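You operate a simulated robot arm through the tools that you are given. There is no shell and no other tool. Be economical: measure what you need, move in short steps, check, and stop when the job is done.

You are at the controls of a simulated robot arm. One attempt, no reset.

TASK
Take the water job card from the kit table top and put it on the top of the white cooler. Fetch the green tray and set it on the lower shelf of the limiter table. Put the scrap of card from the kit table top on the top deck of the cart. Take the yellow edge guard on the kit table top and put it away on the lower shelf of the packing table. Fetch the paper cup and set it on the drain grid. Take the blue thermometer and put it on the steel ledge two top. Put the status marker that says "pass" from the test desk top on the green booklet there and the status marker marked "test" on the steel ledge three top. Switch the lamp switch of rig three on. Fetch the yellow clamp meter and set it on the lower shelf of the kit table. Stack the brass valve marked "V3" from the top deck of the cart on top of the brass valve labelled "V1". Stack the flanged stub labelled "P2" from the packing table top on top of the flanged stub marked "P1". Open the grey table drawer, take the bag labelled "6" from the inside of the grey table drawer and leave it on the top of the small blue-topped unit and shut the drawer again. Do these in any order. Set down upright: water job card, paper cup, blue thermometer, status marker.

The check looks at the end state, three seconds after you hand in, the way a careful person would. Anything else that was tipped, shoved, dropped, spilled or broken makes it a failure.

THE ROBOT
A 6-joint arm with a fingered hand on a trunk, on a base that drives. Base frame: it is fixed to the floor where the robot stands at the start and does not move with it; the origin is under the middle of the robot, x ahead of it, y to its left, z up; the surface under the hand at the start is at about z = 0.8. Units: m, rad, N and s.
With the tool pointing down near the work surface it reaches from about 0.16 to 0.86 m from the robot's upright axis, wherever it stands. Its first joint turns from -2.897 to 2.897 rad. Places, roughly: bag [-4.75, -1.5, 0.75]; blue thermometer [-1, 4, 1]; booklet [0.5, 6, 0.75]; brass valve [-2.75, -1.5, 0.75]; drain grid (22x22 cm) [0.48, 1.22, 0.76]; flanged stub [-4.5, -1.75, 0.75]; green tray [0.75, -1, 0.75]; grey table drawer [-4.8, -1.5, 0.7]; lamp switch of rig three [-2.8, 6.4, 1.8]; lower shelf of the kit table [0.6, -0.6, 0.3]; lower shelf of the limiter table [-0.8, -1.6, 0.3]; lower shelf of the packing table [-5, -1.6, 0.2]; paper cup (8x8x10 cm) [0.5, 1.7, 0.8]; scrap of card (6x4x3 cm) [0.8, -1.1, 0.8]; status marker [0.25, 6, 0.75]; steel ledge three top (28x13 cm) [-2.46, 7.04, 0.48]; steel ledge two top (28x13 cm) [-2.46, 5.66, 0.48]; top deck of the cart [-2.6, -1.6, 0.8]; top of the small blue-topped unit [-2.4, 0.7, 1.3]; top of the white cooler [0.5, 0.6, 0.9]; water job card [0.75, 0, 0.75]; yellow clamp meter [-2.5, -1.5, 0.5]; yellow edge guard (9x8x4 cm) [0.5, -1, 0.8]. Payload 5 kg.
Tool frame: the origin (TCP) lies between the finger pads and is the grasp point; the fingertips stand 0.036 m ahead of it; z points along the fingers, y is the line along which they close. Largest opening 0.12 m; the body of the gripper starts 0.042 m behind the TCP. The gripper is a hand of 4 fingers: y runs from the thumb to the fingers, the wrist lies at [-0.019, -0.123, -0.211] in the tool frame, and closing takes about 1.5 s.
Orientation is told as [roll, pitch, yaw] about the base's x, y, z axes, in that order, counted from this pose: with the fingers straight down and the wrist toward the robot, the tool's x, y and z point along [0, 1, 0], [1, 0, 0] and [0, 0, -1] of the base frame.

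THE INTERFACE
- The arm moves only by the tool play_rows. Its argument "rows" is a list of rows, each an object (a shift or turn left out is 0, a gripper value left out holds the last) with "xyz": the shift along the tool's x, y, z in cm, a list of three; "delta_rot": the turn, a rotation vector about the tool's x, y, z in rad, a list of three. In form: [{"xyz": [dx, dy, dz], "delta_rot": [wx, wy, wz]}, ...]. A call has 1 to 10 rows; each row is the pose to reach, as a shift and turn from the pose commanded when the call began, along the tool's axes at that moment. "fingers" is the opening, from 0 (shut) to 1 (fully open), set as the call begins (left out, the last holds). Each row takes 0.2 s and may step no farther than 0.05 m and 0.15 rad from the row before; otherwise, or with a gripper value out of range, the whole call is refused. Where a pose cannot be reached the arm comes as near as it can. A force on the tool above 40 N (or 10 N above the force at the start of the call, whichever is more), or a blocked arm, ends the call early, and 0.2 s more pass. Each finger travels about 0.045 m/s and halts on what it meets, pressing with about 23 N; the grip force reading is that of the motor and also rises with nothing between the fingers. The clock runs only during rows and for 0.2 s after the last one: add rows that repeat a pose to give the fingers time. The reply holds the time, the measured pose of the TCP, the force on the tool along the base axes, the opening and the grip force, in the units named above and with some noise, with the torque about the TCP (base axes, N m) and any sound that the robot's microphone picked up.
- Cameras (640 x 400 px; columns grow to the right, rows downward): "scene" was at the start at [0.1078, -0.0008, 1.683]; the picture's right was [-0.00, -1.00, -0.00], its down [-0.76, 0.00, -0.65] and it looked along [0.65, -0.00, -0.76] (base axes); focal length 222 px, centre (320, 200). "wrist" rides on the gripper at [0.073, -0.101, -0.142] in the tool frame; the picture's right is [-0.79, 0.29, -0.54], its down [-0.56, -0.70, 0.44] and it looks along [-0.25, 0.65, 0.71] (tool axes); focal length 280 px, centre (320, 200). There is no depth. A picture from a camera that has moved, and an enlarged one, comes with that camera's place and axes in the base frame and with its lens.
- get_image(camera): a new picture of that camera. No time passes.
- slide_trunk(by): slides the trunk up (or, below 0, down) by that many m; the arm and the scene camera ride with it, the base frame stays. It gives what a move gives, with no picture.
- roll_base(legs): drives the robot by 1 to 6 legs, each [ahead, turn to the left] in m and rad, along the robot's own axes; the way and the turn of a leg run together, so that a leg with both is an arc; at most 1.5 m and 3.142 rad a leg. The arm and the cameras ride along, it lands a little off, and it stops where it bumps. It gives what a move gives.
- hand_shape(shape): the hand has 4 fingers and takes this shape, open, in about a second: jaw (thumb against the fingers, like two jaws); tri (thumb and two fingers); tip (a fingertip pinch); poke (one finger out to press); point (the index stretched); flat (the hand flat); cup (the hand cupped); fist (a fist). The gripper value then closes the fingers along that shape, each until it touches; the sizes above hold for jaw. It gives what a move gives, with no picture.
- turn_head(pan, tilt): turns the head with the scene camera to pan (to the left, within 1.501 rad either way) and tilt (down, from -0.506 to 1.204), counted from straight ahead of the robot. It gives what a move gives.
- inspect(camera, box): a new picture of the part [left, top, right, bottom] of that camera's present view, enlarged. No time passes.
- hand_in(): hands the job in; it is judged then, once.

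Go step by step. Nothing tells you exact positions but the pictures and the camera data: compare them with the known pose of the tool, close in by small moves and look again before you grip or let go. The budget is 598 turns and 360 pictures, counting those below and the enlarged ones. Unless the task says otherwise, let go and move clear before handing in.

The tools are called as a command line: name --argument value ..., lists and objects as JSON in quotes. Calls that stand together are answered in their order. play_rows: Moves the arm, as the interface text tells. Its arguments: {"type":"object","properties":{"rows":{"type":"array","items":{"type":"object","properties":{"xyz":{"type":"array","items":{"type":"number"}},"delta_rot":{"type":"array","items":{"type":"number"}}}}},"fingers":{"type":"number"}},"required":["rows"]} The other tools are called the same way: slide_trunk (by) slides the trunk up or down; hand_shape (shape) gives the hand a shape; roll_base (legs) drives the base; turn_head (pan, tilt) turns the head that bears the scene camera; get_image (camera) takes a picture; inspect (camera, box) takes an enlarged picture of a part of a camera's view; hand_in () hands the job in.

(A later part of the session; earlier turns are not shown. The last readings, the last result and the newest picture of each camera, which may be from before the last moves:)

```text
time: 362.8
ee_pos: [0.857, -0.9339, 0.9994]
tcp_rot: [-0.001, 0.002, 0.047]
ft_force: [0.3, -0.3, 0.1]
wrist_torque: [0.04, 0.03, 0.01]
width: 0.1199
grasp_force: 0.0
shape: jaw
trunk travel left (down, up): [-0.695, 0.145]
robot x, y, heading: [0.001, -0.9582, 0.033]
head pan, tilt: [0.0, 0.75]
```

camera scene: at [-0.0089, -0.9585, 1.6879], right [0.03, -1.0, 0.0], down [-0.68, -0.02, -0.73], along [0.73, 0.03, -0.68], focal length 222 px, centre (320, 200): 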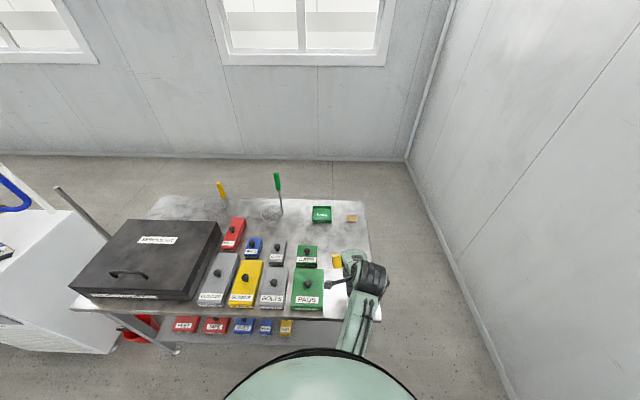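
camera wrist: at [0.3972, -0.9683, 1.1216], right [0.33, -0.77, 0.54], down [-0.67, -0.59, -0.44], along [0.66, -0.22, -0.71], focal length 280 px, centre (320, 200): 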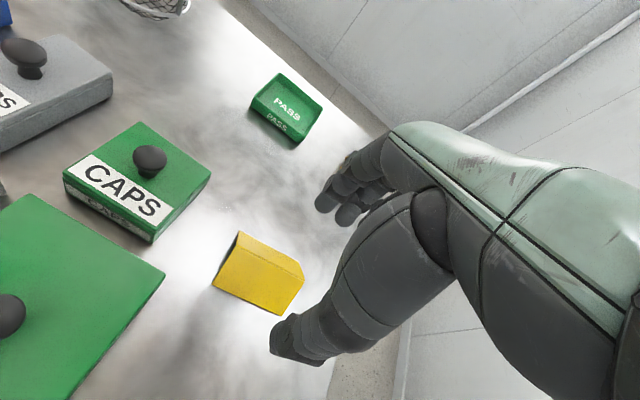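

get_image --camera "wrist"

inspect --camera "scene" --box '[260, 180, 420, 300]'

```text
190 pictures are left
camera wrist: at [0.7526, -0.8649, 1.1414], right [0.33, -0.77, 0.54], down [-0.67, -0.59, -0.44], along [0.66, -0.22, -0.72], focal length 280 px, centre (320, 200)
```

wrist: 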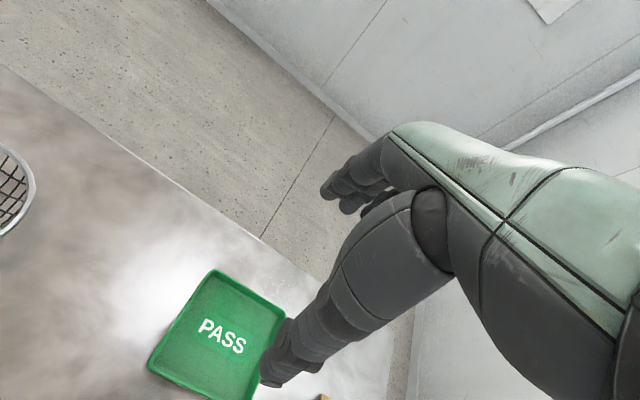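

```text
3.33 times, centred on (340, 240) of scene
camera zoom: at [0.1173, -0.9535, 1.6877], right [0.03, -1.0, 0.0], down [-0.68, -0.02, -0.73], along [0.73, 0.03, -0.68], focal length 740 px, centre (253, 67)
```

zoom: 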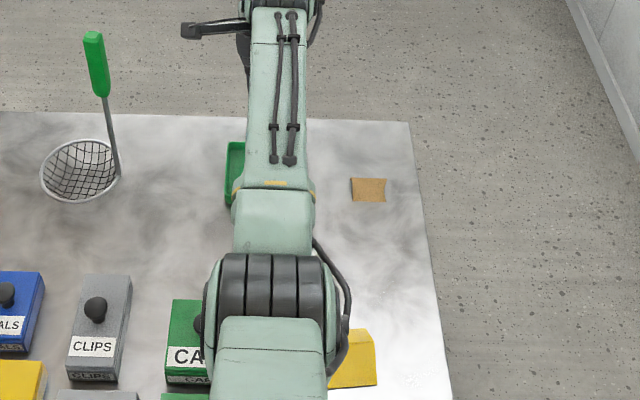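

Triangulation puts the kit table top at z≈0.795 and the tray centre at (0.817, -0.94). Re-centre and lower partway.

play_rows --rows '[{"xyz": [-0.3, -4, 0]}, {"xyz": [-0.3, -4, 3]}, {"xyz": [-0.3, -4, 6]}]'

get_image --camera "wrist"

```text
time: 363.6
ee_pos: [0.8161, -0.9377, 0.9399]
tcp_rot: [0.0, 0.001, 0.047]
ft_force: [-0.4, -0.2, 0.2]
wrist_torque: [0.0, -0.01, 0.01]
width: 0.1198
grasp_force: 0.1
shape: jaw
trunk travel left (down, up): [-0.695, 0.145]
robot x, y, heading: [0.0053, -0.9566, 0.033]
head pan, tilt: [0.0, 0.75]
```

```text
188 pictures are left
camera wrist: at [0.7111, -0.8691, 1.0811], right [0.33, -0.77, 0.54], down [-0.67, -0.59, -0.44], along [0.66, -0.22, -0.71], focal length 280 px, centre (320, 200)
```

wrist: 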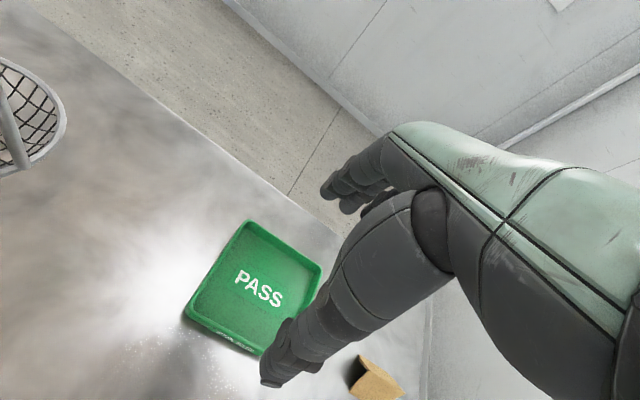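

play_rows --rows '[{"xyz": [0.2, 0, 3]}, {"xyz": [0.2, 0, 5]}, {"xyz": [0.2, 0, 6]}]'

get_image --camera "wrist"

```text
time: 364.4
ee_pos: [0.8154, -0.9354, 0.8787]
tcp_rot: [-0.001, 0.001, 0.048]
ft_force: [0.0, 0.4, 1.0]
wrist_torque: [0.02, -0.01, 0.01]
width: 0.1196
grasp_force: 0.1
shape: jaw
trunk travel left (down, up): [-0.695, 0.145]
robot x, y, heading: [0.0014, -0.954, 0.035]
head pan, tilt: [0.0, 0.75]
```

```text
187 pictures are left
camera wrist: at [0.7109, -0.867, 1.0207], right [0.33, -0.77, 0.54], down [-0.67, -0.59, -0.44], along [0.66, -0.22, -0.71], focal length 280 px, centre (320, 200)
```

wrist: 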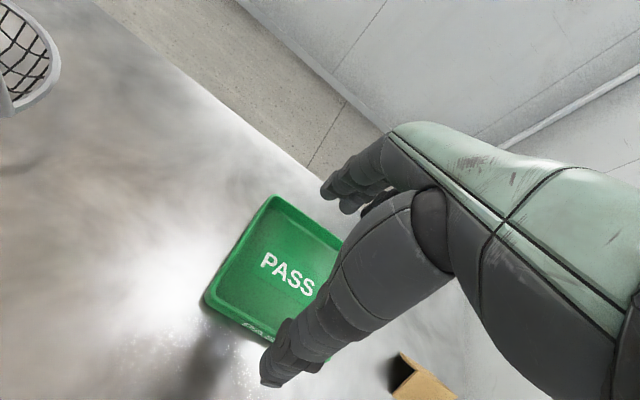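

play_rows --rows '[{"xyz": [0, 0, 1]}, {"xyz": [0, 0, 2.2]}, {"xyz": [0, 0, 2.2]}]'

inspect --camera "wrist" --box '[200, 150, 420, 400]'

```text
time: 365.2
ee_pos: [0.8132, -0.9376, 0.857]
tcp_rot: [-0.001, 0.001, 0.049]
ft_force: [0.3, -1.0, -0.7]
wrist_torque: [0.04, 0.0, 0.02]
width: 0.1196
grasp_force: 0.0
shape: jaw
trunk travel left (down, up): [-0.695, 0.145]
robot x, y, heading: [0.0026, -0.9548, 0.037]
head pan, tilt: [0.0, 0.75]
```

```text
1.60 times, centred on (310, 275) of wrist
camera zoom: at [0.709, -0.8686, 0.9987], right [0.33, -0.77, 0.54], down [-0.67, -0.59, -0.44], along [0.66, -0.22, -0.71], focal length 449 px, centre (336, 80)
```

zoom: 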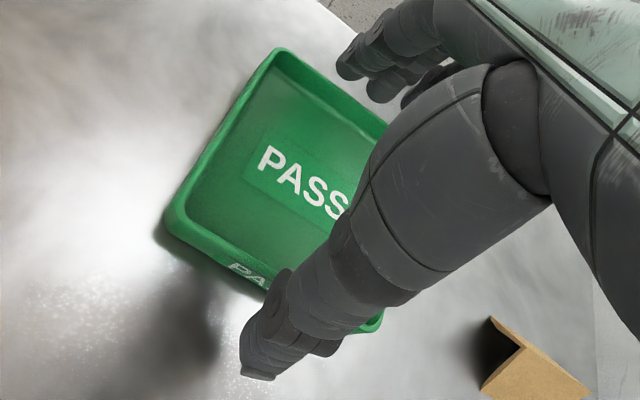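

play_rows --rows '[{"xyz": [0, 0, 0]}, {"xyz": [0, 0, 0]}, {"xyz": [0, 0, 0]}, {"xyz": [0, 0, 0]}]' --fingers 0.6

inspect --camera "wrist" --box '[200, 150, 420, 400]'

```text
time: 366.2
ee_pos: [0.8134, -0.938, 0.8572]
tcp_rot: [0.0, 0.001, 0.048]
ft_force: [-0.4, -0.5, 3.0]
wrist_torque: [-0.06, -0.12, -0.08]
width: 0.08
grasp_force: 23.2
shape: jaw
trunk travel left (down, up): [-0.695, 0.145]
robot x, y, heading: [-0.0004, -0.9599, 0.032]
head pan, tilt: [0.0, 0.75]
```

```text
1.60 times, centred on (310, 275) of wrist
camera zoom: at [0.7088, -0.8686, 0.9992], right [0.33, -0.77, 0.54], down [-0.67, -0.59, -0.44], along [0.66, -0.22, -0.71], focal length 449 px, centre (336, 80)
```

zoom: 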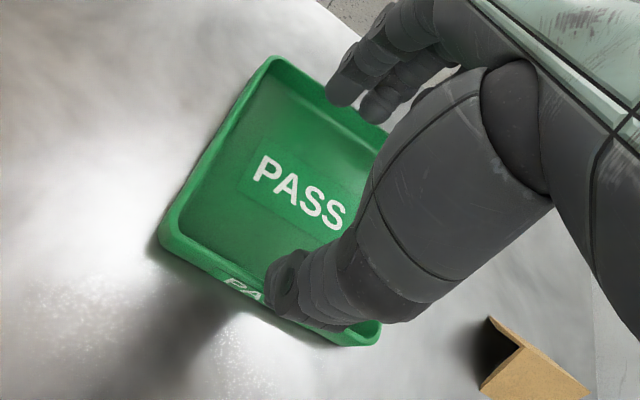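

play_rows --rows '[{"xyz": [0, 0, -1]}, {"xyz": [0, 0, -2]}, {"xyz": [0, 0, -4]}]'

get_image --camera "wrist"

```text
time: 367.0
ee_pos: [0.8129, -0.9356, 0.8959]
tcp_rot: [0.0, 0.003, 0.046]
ft_force: [-0.2, -0.1, -1.8]
wrist_torque: [0.03, -0.01, -0.02]
width: 0.0802
grasp_force: 23.1
shape: jaw
trunk travel left (down, up): [-0.695, 0.145]
robot x, y, heading: [0.0003, -0.957, 0.033]
head pan, tilt: [0.0, 0.75]
```

```text
184 pictures are left
camera wrist: at [0.7087, -0.8672, 1.0389], right [0.33, -0.77, 0.54], down [-0.67, -0.59, -0.44], along [0.66, -0.22, -0.72], focal length 280 px, centre (320, 200)
```

wrist: 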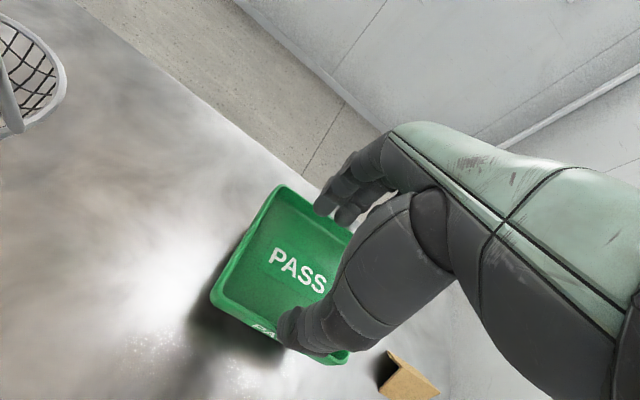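

Tray lifted level. Raise, retract, then back the base out toward the limiter table.

play_rows --rows '[{"xyz": [0, -1, -4.5]}, {"xyz": [0, -3, -9]}, {"xyz": [0, -7, -11]}, {"xyz": [0, -11.5, -11]}, {"xyz": [0, -16, -11]}, {"xyz": [0, -20.5, -11]}, {"xyz": [0, -25, -11]}, {"xyz": [0, -29.5, -11]}]'

roll_base --legs '[[0, -0.26], [-0.88, 0], [0, -1.34]]'

get_image --camera "scene"

```text
time: 368.8
ee_pos: [0.5161, -0.9522, 1.0111]
tcp_rot: [0.0, 0.001, 0.047]
ft_force: [-0.2, -0.1, -0.5]
wrist_torque: [0.02, 0.0, -0.01]
width: 0.0802
grasp_force: 22.6
shape: jaw
trunk travel left (down, up): [-0.695, 0.145]
robot x, y, heading: [0.0029, -0.9583, 0.031]
head pan, tilt: [0.0, 0.75]
```

```text
time: 378.9
ee_pos: [-0.878, -1.2696, 1.0093]
tcp_rot: [-0.001, 0.002, -1.576]
ft_force: [0.8, -0.3, -1.7]
wrist_torque: [0.02, -0.03, -0.02]
width: 0.0803
grasp_force: 22.7
shape: jaw
trunk travel left (down, up): [-0.695, 0.145]
robot x, y, heading: [-0.855, -0.7563, -1.59]
head pan, tilt: [0.0, 0.75]
```

```text
183 pictures are left
camera scene: at [-0.8582, -0.8681, 1.6879], right [-1.0, 0.02, 0.0], down [0.01, 0.68, -0.73], along [-0.01, -0.73, -0.68], focal length 222 px, centre (320, 200)
```

scene: 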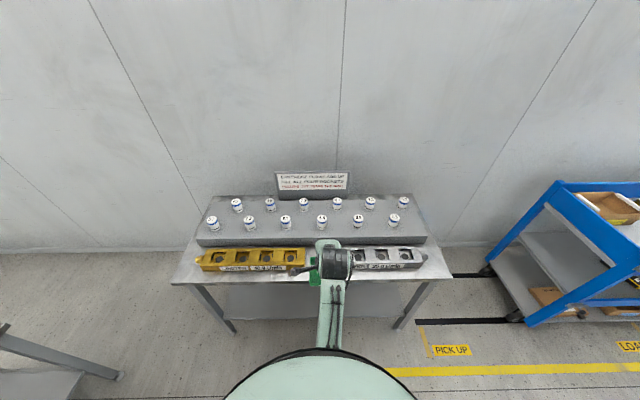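

Table front edge is at y≈-1.34, shelf below. Back 0.13 m, then lower the trunk with the tray in front of the table.

roll_base --legs '[[-0.13, 0]]'

slide_trunk --by -0.58

get_image --camera "scene"

get_image --camera "wrist"

```text
time: 380.2
ee_pos: [-0.8736, -1.1439, 1.009]
tcp_rot: [0.002, 0.002, -1.572]
ft_force: [0.0, -0.5, -1.7]
wrist_torque: [0.0, -0.03, 0.03]
width: 0.0802
grasp_force: 23.1
shape: jaw
trunk travel left (down, up): [-0.695, 0.145]
robot x, y, heading: [-0.8541, -0.6318, -1.59]
head pan, tilt: [0.0, 0.75]
```

```text
refused: -0.58 is not a number from -0.4 to 0.4
```

```text
182 pictures are left
camera scene: at [-0.8557, -0.7424, 1.6878], right [-1.0, 0.01, 0.0], down [0.01, 0.68, -0.73], along [-0.01, -0.73, -0.68], focal length 222 px, centre (320, 200)
```

scene: 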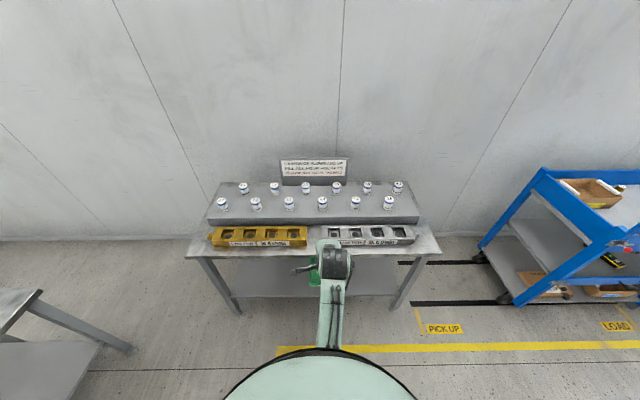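

```text
181 pictures are left
camera wrist: at [-0.8011, -1.0428, 1.1514], right [-0.79, -0.29, 0.54], down [-0.56, 0.7, -0.44], along [-0.25, -0.65, -0.71], focal length 280 px, centre (320, 200)
```

wrist: 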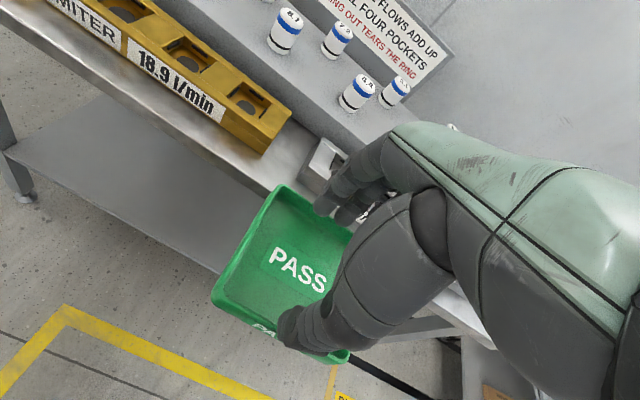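

slide_trunk --by -0.4

slide_trunk --by -0.19

get_image --camera "scene"

get_image --camera "wrist"

```text
time: 384.0
ee_pos: [-0.8748, -1.1456, 0.6094]
tcp_rot: [0.001, 0.003, -1.573]
ft_force: [-0.5, 1.1, -2.0]
wrist_torque: [0.03, 0.0, -0.01]
width: 0.0803
grasp_force: 23.1
shape: jaw
trunk travel left (down, up): [-0.295, 0.545]
robot x, y, heading: [-0.8564, -0.6296, -1.584]
head pan, tilt: [0.0, 0.75]
```

```text
time: 386.1
ee_pos: [-0.8738, -1.1438, 0.4199]
tcp_rot: [-0.001, 0.002, -1.572]
ft_force: [-0.4, 0.4, -0.8]
wrist_torque: [-0.02, -0.02, 0.03]
width: 0.0803
grasp_force: 23.4
shape: jaw
trunk travel left (down, up): [-0.105, 0.735]
robot x, y, heading: [-0.8558, -0.6306, -1.59]
head pan, tilt: [0.0, 0.75]
```

```text
180 pictures are left
camera scene: at [-0.8557, -0.7417, 1.0979], right [-1.0, 0.01, 0.0], down [0.01, 0.68, -0.73], along [-0.01, -0.73, -0.68], focal length 222 px, centre (320, 200)
```

scene: 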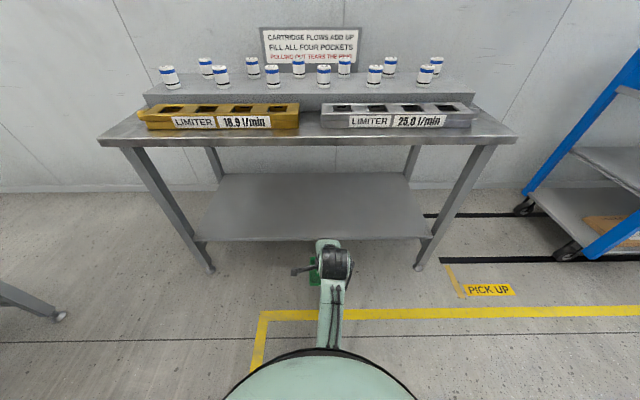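

```text
179 pictures are left
camera wrist: at [-0.8011, -1.0423, 0.5616], right [-0.79, -0.29, 0.54], down [-0.56, 0.7, -0.44], along [-0.25, -0.65, -0.71], focal length 280 px, centre (320, 200)
```

wrist: 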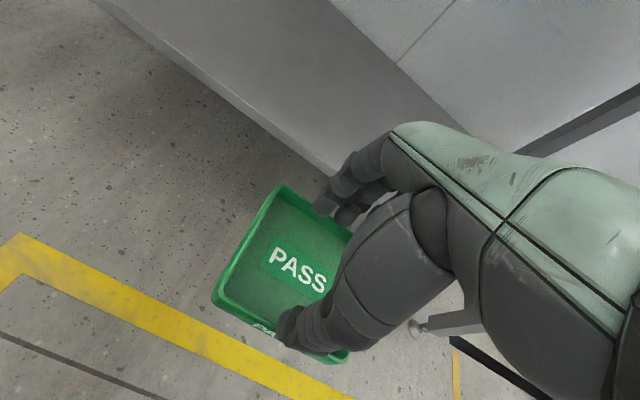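

Shelf at z≈0.30 with front edge y≈-1.34. Extend the tray over the shelf.

play_rows --rows '[{"xyz": [0, 4.1, 0]}, {"xyz": [0, 8.2, 0]}, {"xyz": [0, 12.3, 0]}, {"xyz": [0, 16.4, 0]}, {"xyz": [0, 20.5, 0]}, {"xyz": [0, 24.6, 0]}, {"xyz": [0, 28.8, 0]}]'

get_image --camera "scene"

get_image --camera "wrist"

```text
time: 387.7
ee_pos: [-0.8739, -1.4306, 0.4174]
tcp_rot: [0.0, 0.002, -1.572]
ft_force: [-0.6, 0.4, -1.6]
wrist_torque: [0.0, 0.0, -0.04]
width: 0.0801
grasp_force: 22.7
shape: jaw
trunk travel left (down, up): [-0.105, 0.735]
robot x, y, heading: [-0.8564, -0.6286, -1.58]
head pan, tilt: [0.0, 0.75]
```

```text
178 pictures are left
camera scene: at [-0.8557, -0.7419, 1.0978], right [-1.0, 0.01, 0.0], down [0.01, 0.68, -0.73], along [-0.01, -0.73, -0.68], focal length 222 px, centre (320, 200)
```

scene: 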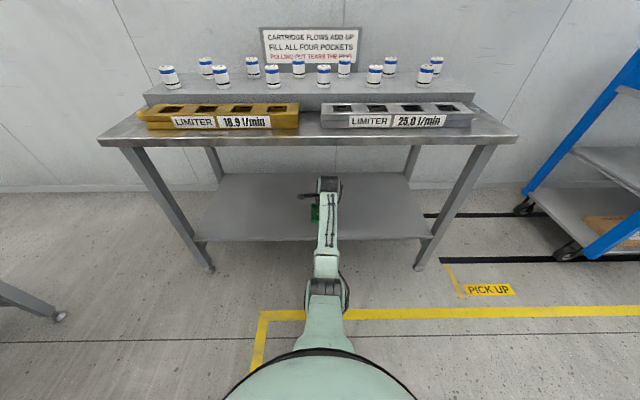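

```text
177 pictures are left
camera wrist: at [-0.8012, -1.3292, 0.56], right [-0.79, -0.29, 0.54], down [-0.56, 0.7, -0.44], along [-0.25, -0.65, -0.72], focal length 280 px, centre (320, 200)
```

wrist: 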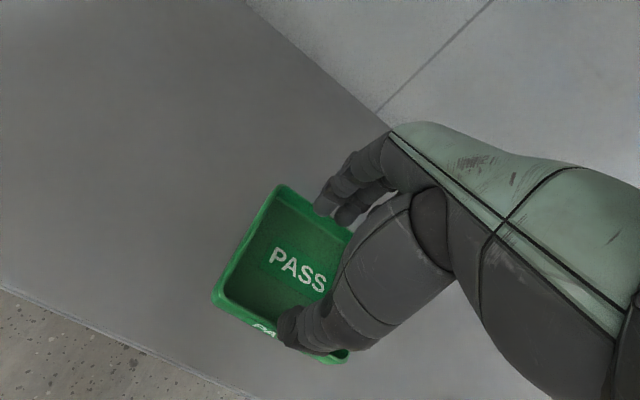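

play_rows --rows '[{"xyz": [0, 0, 2.5]}, {"xyz": [0, 0, 4]}, {"xyz": [0, 0, 4.6]}, {"xyz": [0, 0, 5.2]}, {"xyz": [0, 0, 5.8]}]'

inspect --camera "wrist" --box '[180, 150, 400, 400]'

```text
time: 388.9
ee_pos: [-0.8742, -1.4312, 0.3592]
tcp_rot: [0.0, 0.001, -1.572]
ft_force: [-0.1, -0.4, -1.8]
wrist_torque: [0.0, -0.01, -0.01]
width: 0.0802
grasp_force: 22.9
shape: jaw
trunk travel left (down, up): [-0.105, 0.735]
robot x, y, heading: [-0.8544, -0.63, -1.586]
head pan, tilt: [0.0, 0.75]
```

```text
1.60 times, centred on (290, 275) of wrist
camera zoom: at [-0.8015, -1.33, 0.5025], right [-0.79, -0.29, 0.54], down [-0.56, 0.7, -0.44], along [-0.25, -0.65, -0.71], focal length 449 px, centre (368, 80)
```

zoom: 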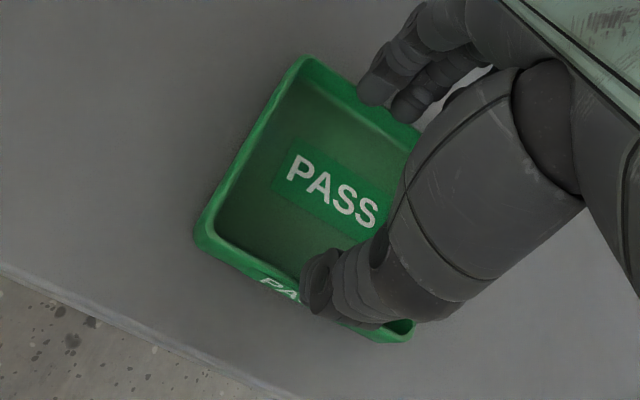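

play_rows --rows '[{"xyz": [0, 0, 0.5]}, {"xyz": [0, 0, 1.0]}, {"xyz": [0, 0, 1.5]}, {"xyz": [0, 0, 2.0]}]'

```text
time: 389.8
ee_pos: [-0.8729, -1.437, 0.3566]
tcp_rot: [0.001, -0.021, -1.573]
ft_force: [0.2, 3.3, 19.1]
wrist_torque: [1.24, 0.08, -0.04]
width: 0.0791
grasp_force: 23.6
shape: jaw
trunk travel left (down, up): [-0.105, 0.735]
robot x, y, heading: [-0.8564, -0.6288, -1.586]
head pan, tilt: [0.0, 0.75]
stopped in row 4: the force on the tool passed its limit at 43 N (the readings are from after the stop); the commanded pose is now the measured one
```

play_rows --rows '[{"xyz": [0, 0, -0.3]}, {"xyz": [0, 0, -0.3]}, {"xyz": [0, 0, -0.3]}, {"xyz": [0, 0, -0.3]}, {"xyz": [0, 0, -0.3]}]' --fingers 1.0

play_rows --rows '[{"xyz": [0, 0, -2]}, {"xyz": [0, 0, -5]}, {"xyz": [0, -4, -7]}, {"xyz": [0, -8.5, -7]}, {"xyz": [0, -13, -7]}, {"xyz": [0, -17.5, -7]}, {"xyz": [0, -22, -7]}, {"xyz": [0, -26, -7]}]'

get_image --camera "wrist"

inspect --camera "scene" --box '[180, 130, 460, 280]'

```text
time: 391.0
ee_pos: [-0.8735, -1.4355, 0.3543]
tcp_rot: [0.0, -0.009, -1.573]
ft_force: [0.1, 0.3, 0.0]
wrist_torque: [0.01, 0.03, 0.04]
width: 0.1194
grasp_force: 0.1
shape: jaw
trunk travel left (down, up): [-0.105, 0.735]
robot x, y, heading: [-0.855, -0.6275, -1.582]
head pan, tilt: [0.0, 0.75]
```

```text
time: 392.8
ee_pos: [-0.8721, -1.1761, 0.4214]
tcp_rot: [-0.001, -0.012, -1.573]
ft_force: [0.8, -0.1, -0.1]
wrist_torque: [0.01, -0.02, -0.01]
width: 0.12
grasp_force: 0.1
shape: jaw
trunk travel left (down, up): [-0.105, 0.735]
robot x, y, heading: [-0.8527, -0.626, -1.586]
head pan, tilt: [0.0, 0.75]
```

```text
175 pictures are left
camera wrist: at [-0.7991, -1.0724, 0.5625], right [-0.79, -0.28, 0.55], down [-0.56, 0.7, -0.45], along [-0.25, -0.66, -0.71], focal length 280 px, centre (320, 200)
```

wrist: 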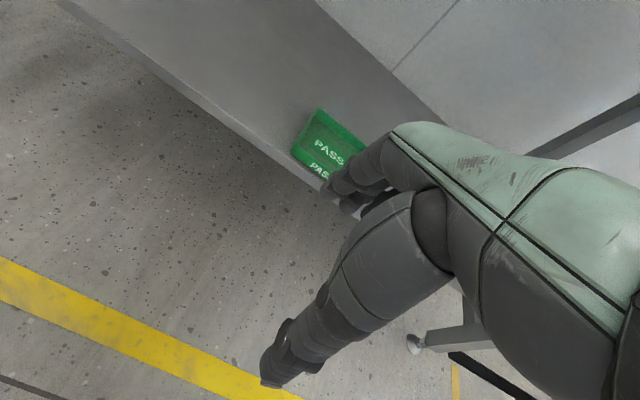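

```text
2.29 times, centred on (320, 205) of scene
camera zoom: at [-0.8557, -0.7414, 1.0979], right [-1.0, 0.01, 0.0], down [0.01, 0.68, -0.73], along [-0.01, -0.73, -0.68], focal length 507 px, centre (320, 189)
```

zoom: 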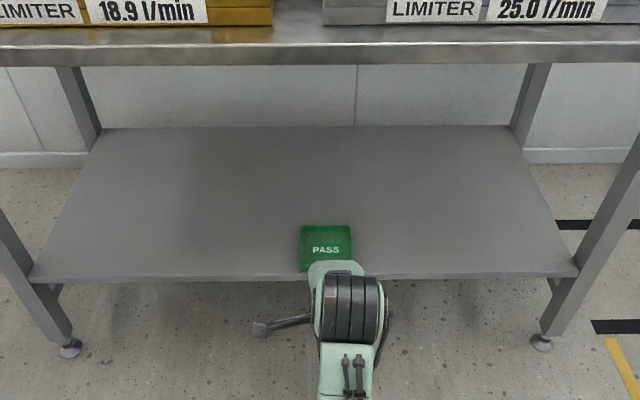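

Tray done. Raise the trunk and return to the kit table for the scrap of card.

slide_trunk --by 0.4

slide_trunk --by 0.19

roll_base --legs '[[0, 1.177], [0.93, 0], [0, 0.4]]'

get_image --camera "scene"

```text
time: 396.7
ee_pos: [-0.8719, -1.1766, 0.8217]
tcp_rot: [0.001, -0.013, -1.573]
ft_force: [-0.4, 0.3, -0.7]
wrist_torque: [-0.01, 0.0, 0.0]
width: 0.12
grasp_force: 0.1
shape: jaw
trunk travel left (down, up): [-0.505, 0.335]
robot x, y, heading: [-0.8539, -0.6272, -1.586]
head pan, tilt: [0.0, 0.75]
```

```text
time: 398.7
ee_pos: [-0.8731, -1.1767, 1.0118]
tcp_rot: [0.002, -0.013, -1.573]
ft_force: [-0.8, -0.3, 0.4]
wrist_torque: [0.0, 0.01, -0.02]
width: 0.1202
grasp_force: 0.2
shape: jaw
trunk travel left (down, up): [-0.695, 0.145]
robot x, y, heading: [-0.8556, -0.6267, -1.587]
head pan, tilt: [0.0, 0.75]
```

```text
time: 408.9
ee_pos: [0.5429, -1.0035, 1.0117]
tcp_rot: [0.0, -0.012, 0.006]
ft_force: [0.1, 0.5, 0.1]
wrist_torque: [0.01, -0.02, -0.01]
width: 0.1199
grasp_force: 0.0
shape: jaw
trunk travel left (down, up): [-0.695, 0.145]
robot x, y, heading: [-0.0018, -0.9918, -0.004]
head pan, tilt: [0.0, 0.75]
```

```text
173 pictures are left
camera scene: at [0.1067, -0.9926, 1.6879], right [-0.01, -1.0, 0.0], down [-0.68, 0.0, -0.73], along [0.73, 0.0, -0.68], focal length 222 px, centre (320, 200)
```

scene: 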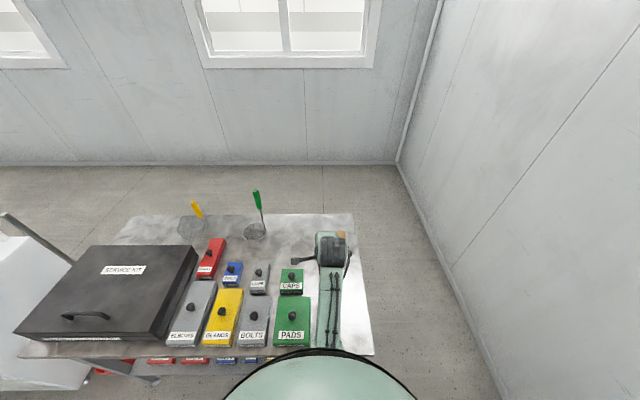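

play_rows --rows '[{"xyz": [-1.8, 4, 0]}, {"xyz": [-3.6, 8, 0]}, {"xyz": [-5.4, 12, 0]}, {"xyz": [-7.2, 16, 0]}, {"xyz": [-9, 20, 0]}, {"xyz": [-9, 20, 4]}]' --fingers 0.8

get_image --camera "wrist"

```text
time: 410.3
ee_pos: [0.7418, -1.0913, 0.9735]
tcp_rot: [-0.001, -0.013, 0.005]
ft_force: [0.0, 0.1, 0.4]
wrist_torque: [-0.01, -0.01, 0.01]
width: 0.096
grasp_force: 0.1
shape: jaw
trunk travel left (down, up): [-0.695, 0.145]
robot x, y, heading: [-0.0063, -0.9959, -0.005]
head pan, tilt: [0.0, 0.75]
```

```text
172 pictures are left
camera wrist: at [0.6383, -1.0187, 1.1134], right [0.29, -0.79, 0.55], down [-0.69, -0.56, -0.45], along [0.66, -0.25, -0.71], focal length 280 px, centre (320, 200)
```

wrist: 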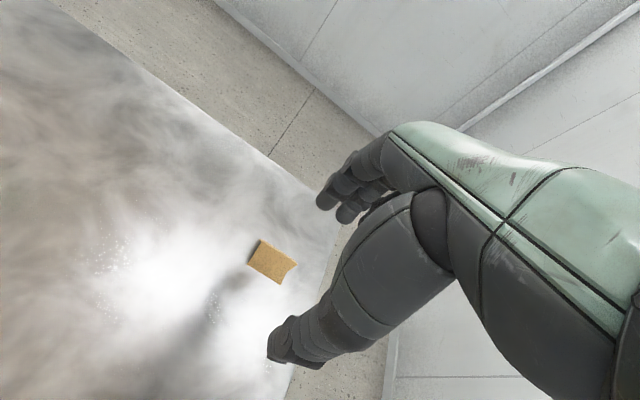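

inspect --camera "wrist" --box '[232, 225, 312, 295]'

inspect --camera "scene" --box '[310, 210, 370, 260]'

```text
5.71 times, centred on (272, 260) of wrist
camera zoom: at [0.6383, -1.0187, 1.1134], right [0.29, -0.79, 0.55], down [-0.69, -0.56, -0.45], along [0.66, -0.25, -0.71], focal length 1602 px, centre (594, -143)
```

zoom: 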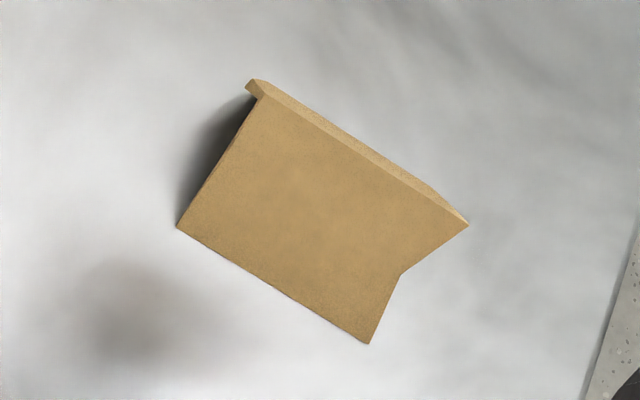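

```text
8.00 times, centred on (340, 235) of scene
camera zoom: at [0.1063, -0.9922, 1.688], right [-0.01, -1.0, 0.0], down [-0.68, 0.0, -0.73], along [0.73, 0.0, -0.68], focal length 1775 px, centre (160, -80)
```

zoom: 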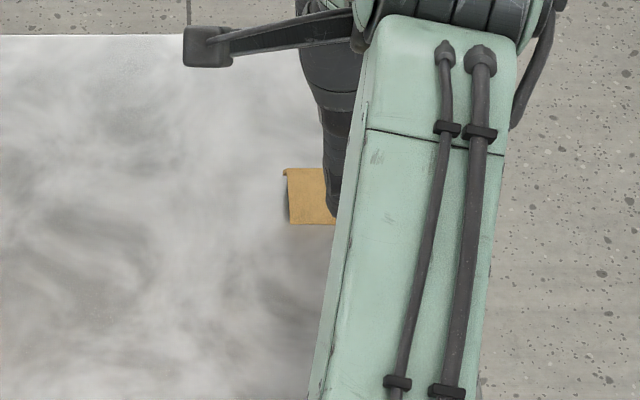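

The scrap is a small tent with its ridge along y, so I want to grip its two ends along y. Rotate the hand yaw by -90° first (slightly retracted).

play_rows --rows '[{"xyz": [0, -1, 0], "delta_rot": [0, 0, 0.15]}, {"xyz": [0, -2, 0], "delta_rot": [0, 0, 0.3]}, {"xyz": [0, -3, 0], "delta_rot": [0, 0, 0.45]}, {"xyz": [0, -4, 0], "delta_rot": [0, 0, 0.6]}, {"xyz": [0, -5, 0], "delta_rot": [0, 0, 0.75]}, {"xyz": [0, -6, 0], "delta_rot": [0, 0, 0.9]}, {"xyz": [0, -7, 0], "delta_rot": [0, 0, 1.05]}, {"xyz": [0, -7, 0], "delta_rot": [0, 0, 1.2]}, {"xyz": [0, -7, 0], "delta_rot": [0, 0, 1.35]}, {"xyz": [0, -7, 0], "delta_rot": [0, 0, 1.5]}]'

play_rows --rows '[{"xyz": [0, 0, 0], "delta_rot": [0, 0.15, 0]}, {"xyz": [0, 0, 0], "delta_rot": [0, 0.3, 0]}, {"xyz": [0, 0, 0], "delta_rot": [0, 0.45, 0]}]'

get_image --camera "wrist"

```text
time: 412.5
ee_pos: [0.6729, -1.0931, 0.973]
tcp_rot: [0.012, 0.0, -1.495]
ft_force: [0.6, -0.5, -0.9]
wrist_torque: [0.03, 0.01, 0.01]
width: 0.0961
grasp_force: 0.1
shape: jaw
trunk travel left (down, up): [-0.695, 0.145]
robot x, y, heading: [-0.0066, -0.9876, -0.004]
head pan, tilt: [0.0, 0.75]
```

```text
time: 413.3
ee_pos: [0.6708, -1.0933, 0.9746]
tcp_rot: [0.464, 0.001, -1.495]
ft_force: [-0.7, 0.5, -0.3]
wrist_torque: [-0.03, -0.02, -0.01]
width: 0.096
grasp_force: 0.0
shape: jaw
trunk travel left (down, up): [-0.695, 0.145]
robot x, y, heading: [-0.0091, -0.9916, -0.006]
head pan, tilt: [0.0, 0.75]
```

```text
169 pictures are left
camera wrist: at [0.6652, -0.9915, 1.133], right [-0.92, -0.36, 0.13], down [-0.35, 0.68, -0.65], along [0.14, -0.64, -0.75], focal length 280 px, centre (320, 200)
```

wrist: 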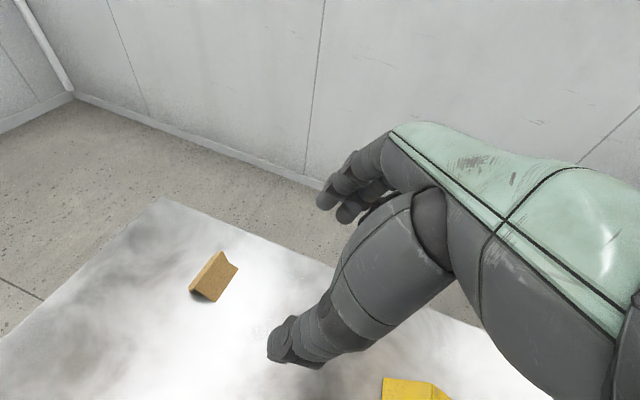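

play_rows --rows '[{"xyz": [2.4, 0.6, 4]}, {"xyz": [4.8, 1.3, 8]}]'

get_image --camera "wrist"

```text
time: 413.9
ee_pos: [0.7537, -1.1018, 0.9243]
tcp_rot: [0.463, 0.0, -1.494]
ft_force: [0.4, -0.2, -0.2]
wrist_torque: [-0.03, 0.0, -0.03]
width: 0.0962
grasp_force: 0.0
shape: jaw
trunk travel left (down, up): [-0.695, 0.145]
robot x, y, heading: [-0.0083, -0.9941, -0.002]
head pan, tilt: [0.0, 0.75]
```

```text
168 pictures are left
camera wrist: at [0.7479, -0.9996, 1.0837], right [-0.92, -0.36, 0.13], down [-0.36, 0.68, -0.65], along [0.14, -0.64, -0.75], focal length 280 px, centre (320, 200)
```

wrist: 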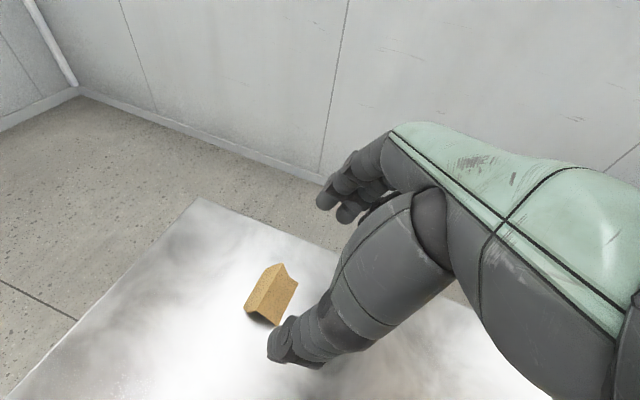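

play_rows --rows '[{"xyz": [-0.5, -0.3, 2]}, {"xyz": [-0.9, -0.4, 4.2]}]'

inspect --camera "wrist" --box '[200, 150, 420, 400]'

```text
time: 414.5
ee_pos: [0.7638, -1.0971, 0.8815]
tcp_rot: [0.463, 0.001, -1.495]
ft_force: [0.8, 0.8, 0.0]
wrist_torque: [0.02, 0.05, -0.01]
width: 0.0959
grasp_force: 0.0
shape: jaw
trunk travel left (down, up): [-0.695, 0.145]
robot x, y, heading: [-0.0088, -0.9919, -0.008]
head pan, tilt: [0.0, 0.75]
```

```text
1.60 times, centred on (310, 275) of wrist
camera zoom: at [0.7573, -0.9945, 1.0411], right [-0.92, -0.36, 0.13], down [-0.36, 0.67, -0.65], along [0.14, -0.64, -0.75], focal length 449 px, centre (336, 80)
```

zoom: 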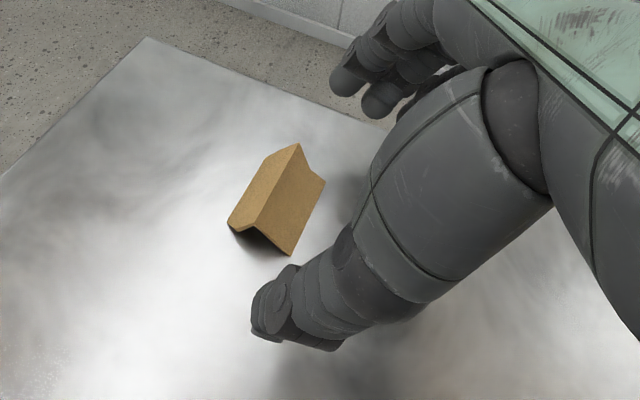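

The scrap is centred 8 cm ahead along the fingers. Advance 1.8 cm and close gently.

play_rows --rows '[{"xyz": [-0.2, 0.3, 0.9]}, {"xyz": [-0.3, 0.3, 1.8]}]'

play_rows --rows '[{"xyz": [0, 0, 0]}, {"xyz": [0, 0, 0]}, {"xyz": [0, 0, 0]}, {"xyz": [0, 0, 0]}]' --fingers 0.4

inspect --camera "wrist" --box '[200, 150, 420, 400]'

```text
time: 415.1
ee_pos: [0.7693, -1.0979, 0.8642]
tcp_rot: [0.463, -0.001, -1.493]
ft_force: [-0.3, 0.0, 0.0]
wrist_torque: [0.01, 0.04, 0.03]
width: 0.0961
grasp_force: 0.0
shape: jaw
trunk travel left (down, up): [-0.695, 0.145]
robot x, y, heading: [-0.0033, -0.9895, -0.006]
head pan, tilt: [0.0, 0.75]
```

```text
time: 416.1
ee_pos: [0.7689, -1.0985, 0.8644]
tcp_rot: [0.462, -0.001, -1.495]
ft_force: [-0.5, 0.7, 0.4]
wrist_torque: [0.0, 0.0, -0.03]
width: 0.0484
grasp_force: 0.1
shape: jaw
trunk travel left (down, up): [-0.695, 0.145]
robot x, y, heading: [-0.0089, -0.9934, -0.009]
head pan, tilt: [0.0, 0.75]
```

```text
1.60 times, centred on (310, 275) of wrist
camera zoom: at [0.762, -0.9963, 1.0238], right [-0.92, -0.36, 0.13], down [-0.36, 0.67, -0.65], along [0.14, -0.64, -0.75], focal length 449 px, centre (336, 80)
```

zoom: 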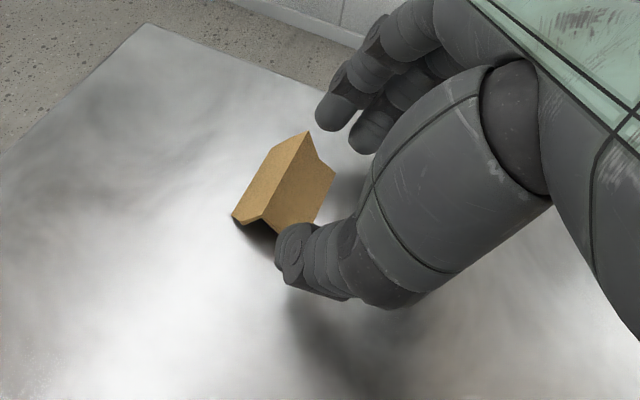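

The fingers closed above it. Reopen, advance 2.5 cm more, close.

play_rows --rows '[{"xyz": [0, 0, 0]}, {"xyz": [0, 0, 0]}, {"xyz": [0, 0, 0]}, {"xyz": [0.2, 0.2, 1.0]}, {"xyz": [0.3, 0.3, 1.8]}, {"xyz": [0.3, 0.3, 2.4]}]' --fingers 0.8

play_rows --rows '[{"xyz": [0, 0, 0]}, {"xyz": [0, 0, 0]}, {"xyz": [0, 0, 0]}, {"xyz": [0, 0, 0]}]' --fingers 0.4

inspect --camera "wrist" --box '[200, 150, 420, 400]'

```text
time: 417.5
ee_pos: [0.7824, -1.1, 0.8458]
tcp_rot: [0.463, -0.002, -1.495]
ft_force: [0.5, -0.3, 4.6]
wrist_torque: [-0.33, 0.1, -0.01]
width: 0.0956
grasp_force: 0.0
shape: jaw
trunk travel left (down, up): [-0.695, 0.145]
robot x, y, heading: [-0.0093, -0.9915, -0.005]
head pan, tilt: [0.0, 0.75]
```

```text
time: 418.5
ee_pos: [0.7824, -1.0994, 0.8451]
tcp_rot: [0.464, 0.0, -1.493]
ft_force: [0.5, -1.5, 9.9]
wrist_torque: [-0.49, 0.08, 0.08]
width: 0.0501
grasp_force: 23.2
shape: jaw
trunk travel left (down, up): [-0.695, 0.145]
robot x, y, heading: [-0.0047, -0.9885, -0.011]
head pan, tilt: [0.0, 0.75]
```

```text
1.60 times, centred on (310, 275) of wrist
camera zoom: at [0.7752, -0.9975, 1.0053], right [-0.92, -0.36, 0.13], down [-0.36, 0.67, -0.65], along [0.14, -0.64, -0.75], focal length 449 px, centre (336, 80)
```

zoom: 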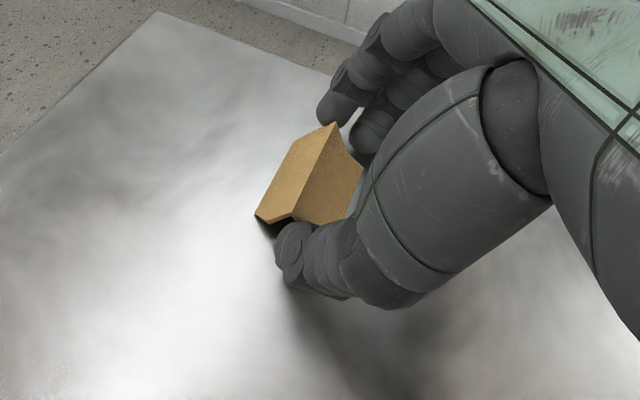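

Contact grip at 5 cm. Lift slightly and check.

play_rows --rows '[{"xyz": [0.9, 0, -1.8]}, {"xyz": [1.8, 0, -3.6]}, {"xyz": [3.6, 0, -7.2]}]'

inspect --camera "wrist" --box '[200, 150, 420, 400]'

```text
time: 419.3
ee_pos: [0.7812, -1.0988, 0.9239]
tcp_rot: [0.462, -0.001, -1.495]
ft_force: [0.3, -0.4, 0.5]
wrist_torque: [-0.01, 0.0, 0.04]
width: 0.0498
grasp_force: 22.7
shape: jaw
trunk travel left (down, up): [-0.695, 0.145]
robot x, y, heading: [-0.0093, -0.9913, -0.002]
head pan, tilt: [0.0, 0.75]
```

```text
1.60 times, centred on (310, 275) of wrist
camera zoom: at [0.7742, -0.9975, 1.0827], right [-0.92, -0.36, 0.13], down [-0.36, 0.68, -0.65], along [0.14, -0.64, -0.75], focal length 449 px, centre (336, 80)
```

zoom: 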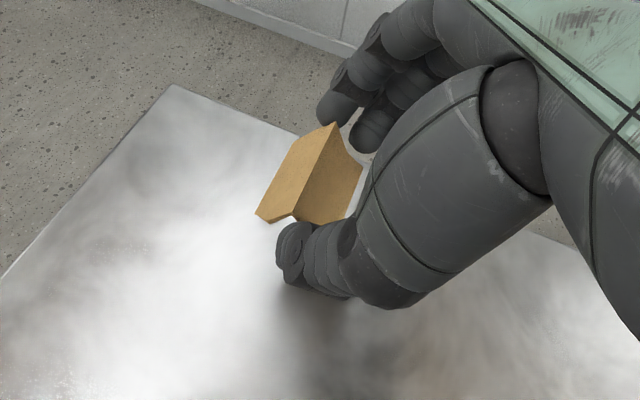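

Held. Retract the hand, then reverse along to the cart.

play_rows --rows '[{"xyz": [-3, -1.7, -2.8]}, {"xyz": [-6, -3.4, -5.6]}, {"xyz": [-9, -5.1, -8.4]}, {"xyz": [-12, -6.8, -11.2]}, {"xyz": [-15, -8.5, -14]}, {"xyz": [-18, -10.2, -16.8]}, {"xyz": [-20.7, -12, -19.3]}]'

roll_base --legs '[[0, -0.13], [-1.3, 0], [-1.28, 0], [0, -1.44]]'

get_image --camera "scene"

```text
time: 420.9
ee_pos: [0.5003, -1.0034, 1.0044]
tcp_rot: [0.461, 0.0, -1.494]
ft_force: [-0.3, -0.1, -1.1]
wrist_torque: [0.01, -0.02, 0.0]
width: 0.05
grasp_force: 23.0
shape: jaw
trunk travel left (down, up): [-0.695, 0.145]
robot x, y, heading: [-0.0044, -0.9925, -0.008]
head pan, tilt: [0.0, 0.75]
```

```text
time: 439.7
ee_pos: [-2.6, -1.1255, 1.0033]
tcp_rot: [0.461, 0.0, -3.066]
ft_force: [-0.2, 0.0, 0.1]
wrist_torque: [-0.01, 0.02, 0.02]
width: 0.0499
grasp_force: 22.5
shape: jaw
trunk travel left (down, up): [-0.695, 0.145]
robot x, y, heading: [-2.5859, -0.6167, -1.578]
head pan, tilt: [0.0, 0.75]
```

```text
163 pictures are left
camera scene: at [-2.5882, -0.7308, 1.6879], right [-1.0, 0.01, 0.0], down [0.0, 0.68, -0.73], along [-0.01, -0.73, -0.68], focal length 222 px, centre (320, 200)
```

scene: 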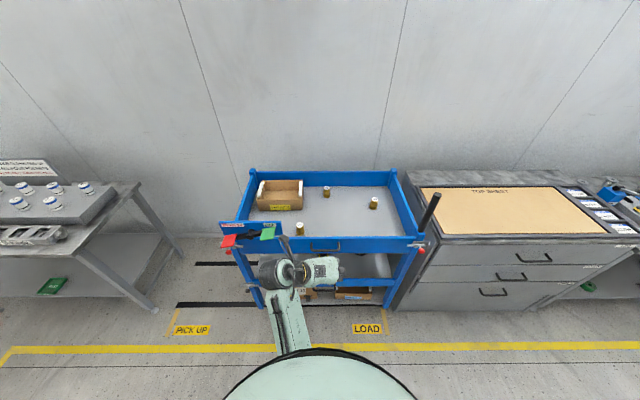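

inspect --camera "scene" --box '[215, 160, 445, 310]'

inspect --camera "scene" --box '[290, 175, 390, 240]'

```text
2.67 times, centred on (330, 235) of scene
camera zoom: at [-2.5882, -0.7308, 1.6879], right [-1.0, 0.01, 0.0], down [0.0, 0.68, -0.73], along [-0.01, -0.73, -0.68], focal length 592 px, centre (293, 107)
```

zoom: 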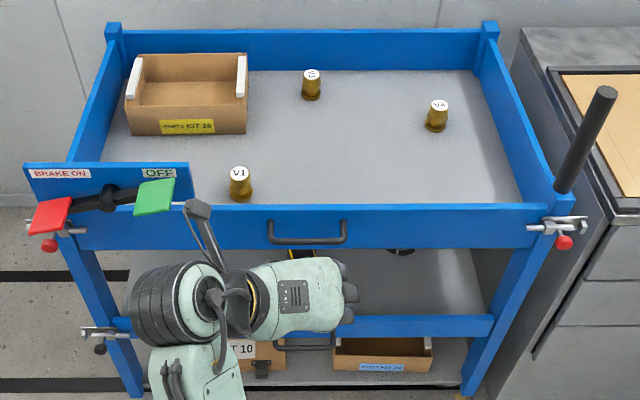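

```text
6.15 times, centred on (340, 208) of scene
camera zoom: at [-2.5882, -0.7308, 1.6879], right [-1.0, 0.01, 0.0], down [0.0, 0.68, -0.73], along [-0.01, -0.73, -0.68], focal length 1366 px, centre (197, 154)
```

zoom: 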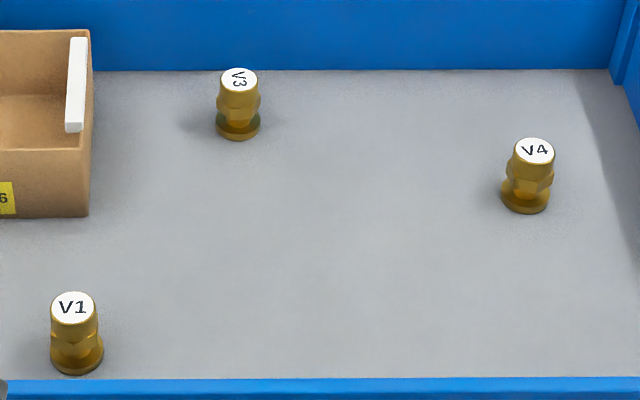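

V1 is near-left, V3 back-centre. Drive 0.28 m closer with the hand held above the rim.

roll_base --legs '[[0.28, 0]]'

get_image --camera "wrist"

get_image --camera "scene"

```text
time: 441.8
ee_pos: [-2.6046, -1.4096, 1.0036]
tcp_rot: [0.462, -0.001, -3.069]
ft_force: [0.4, 0.3, -0.1]
wrist_torque: [0.01, -0.01, 0.0]
width: 0.0503
grasp_force: 23.1
shape: jaw
trunk travel left (down, up): [-0.695, 0.145]
robot x, y, heading: [-2.5947, -0.9004, -1.581]
head pan, tilt: [0.0, 0.75]
```

```text
160 pictures are left
camera wrist: at [-2.5032, -1.4021, 1.163], right [-0.36, 0.92, 0.13], down [0.68, 0.35, -0.65], along [-0.64, -0.14, -0.75], focal length 280 px, centre (320, 200)
```

wrist: 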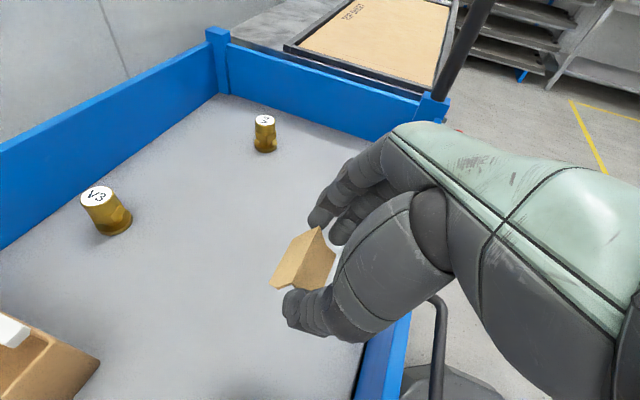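

```text
159 pictures are left
camera scene: at [-2.591, -1.0146, 1.6879], right [-1.0, 0.01, 0.0], down [0.01, 0.68, -0.73], along [-0.01, -0.73, -0.68], focal length 222 px, centre (320, 200)
```

scene: 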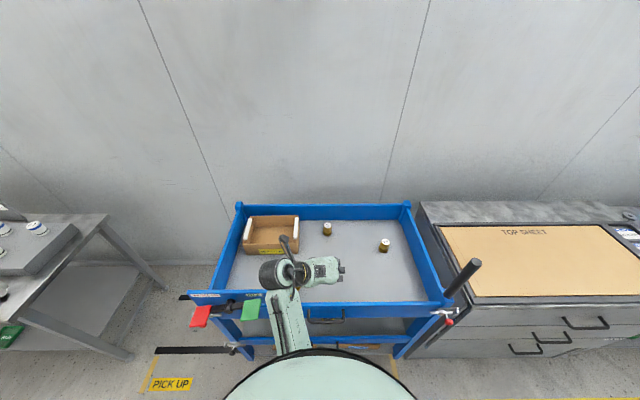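

play_rows --rows '[{"xyz": [0.2, 3.5, 2.9]}, {"xyz": [0.5, 7, 5.8]}, {"xyz": [0.7, 10.5, 8.7]}, {"xyz": [0.9, 14, 11.6]}]'

get_image --camera "wrist"

```text
time: 442.8
ee_pos: [-2.7408, -1.4792, 0.9034]
tcp_rot: [0.461, 0.002, -3.067]
ft_force: [-0.1, 0.0, -0.2]
wrist_torque: [0.0, -0.03, -0.02]
width: 0.0497
grasp_force: 22.8
shape: jaw
trunk travel left (down, up): [-0.695, 0.145]
robot x, y, heading: [-2.5911, -0.9023, -1.582]
head pan, tilt: [0.0, 0.75]
```

```text
158 pictures are left
camera wrist: at [-2.6393, -1.4718, 1.0625], right [-0.36, 0.92, 0.13], down [0.68, 0.35, -0.65], along [-0.64, -0.14, -0.75], focal length 280 px, centre (320, 200)
```

wrist: 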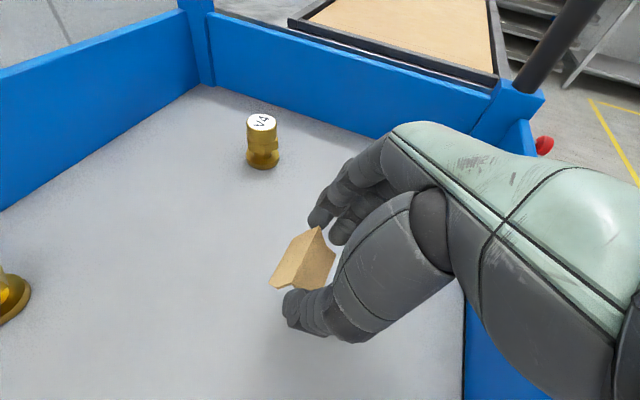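

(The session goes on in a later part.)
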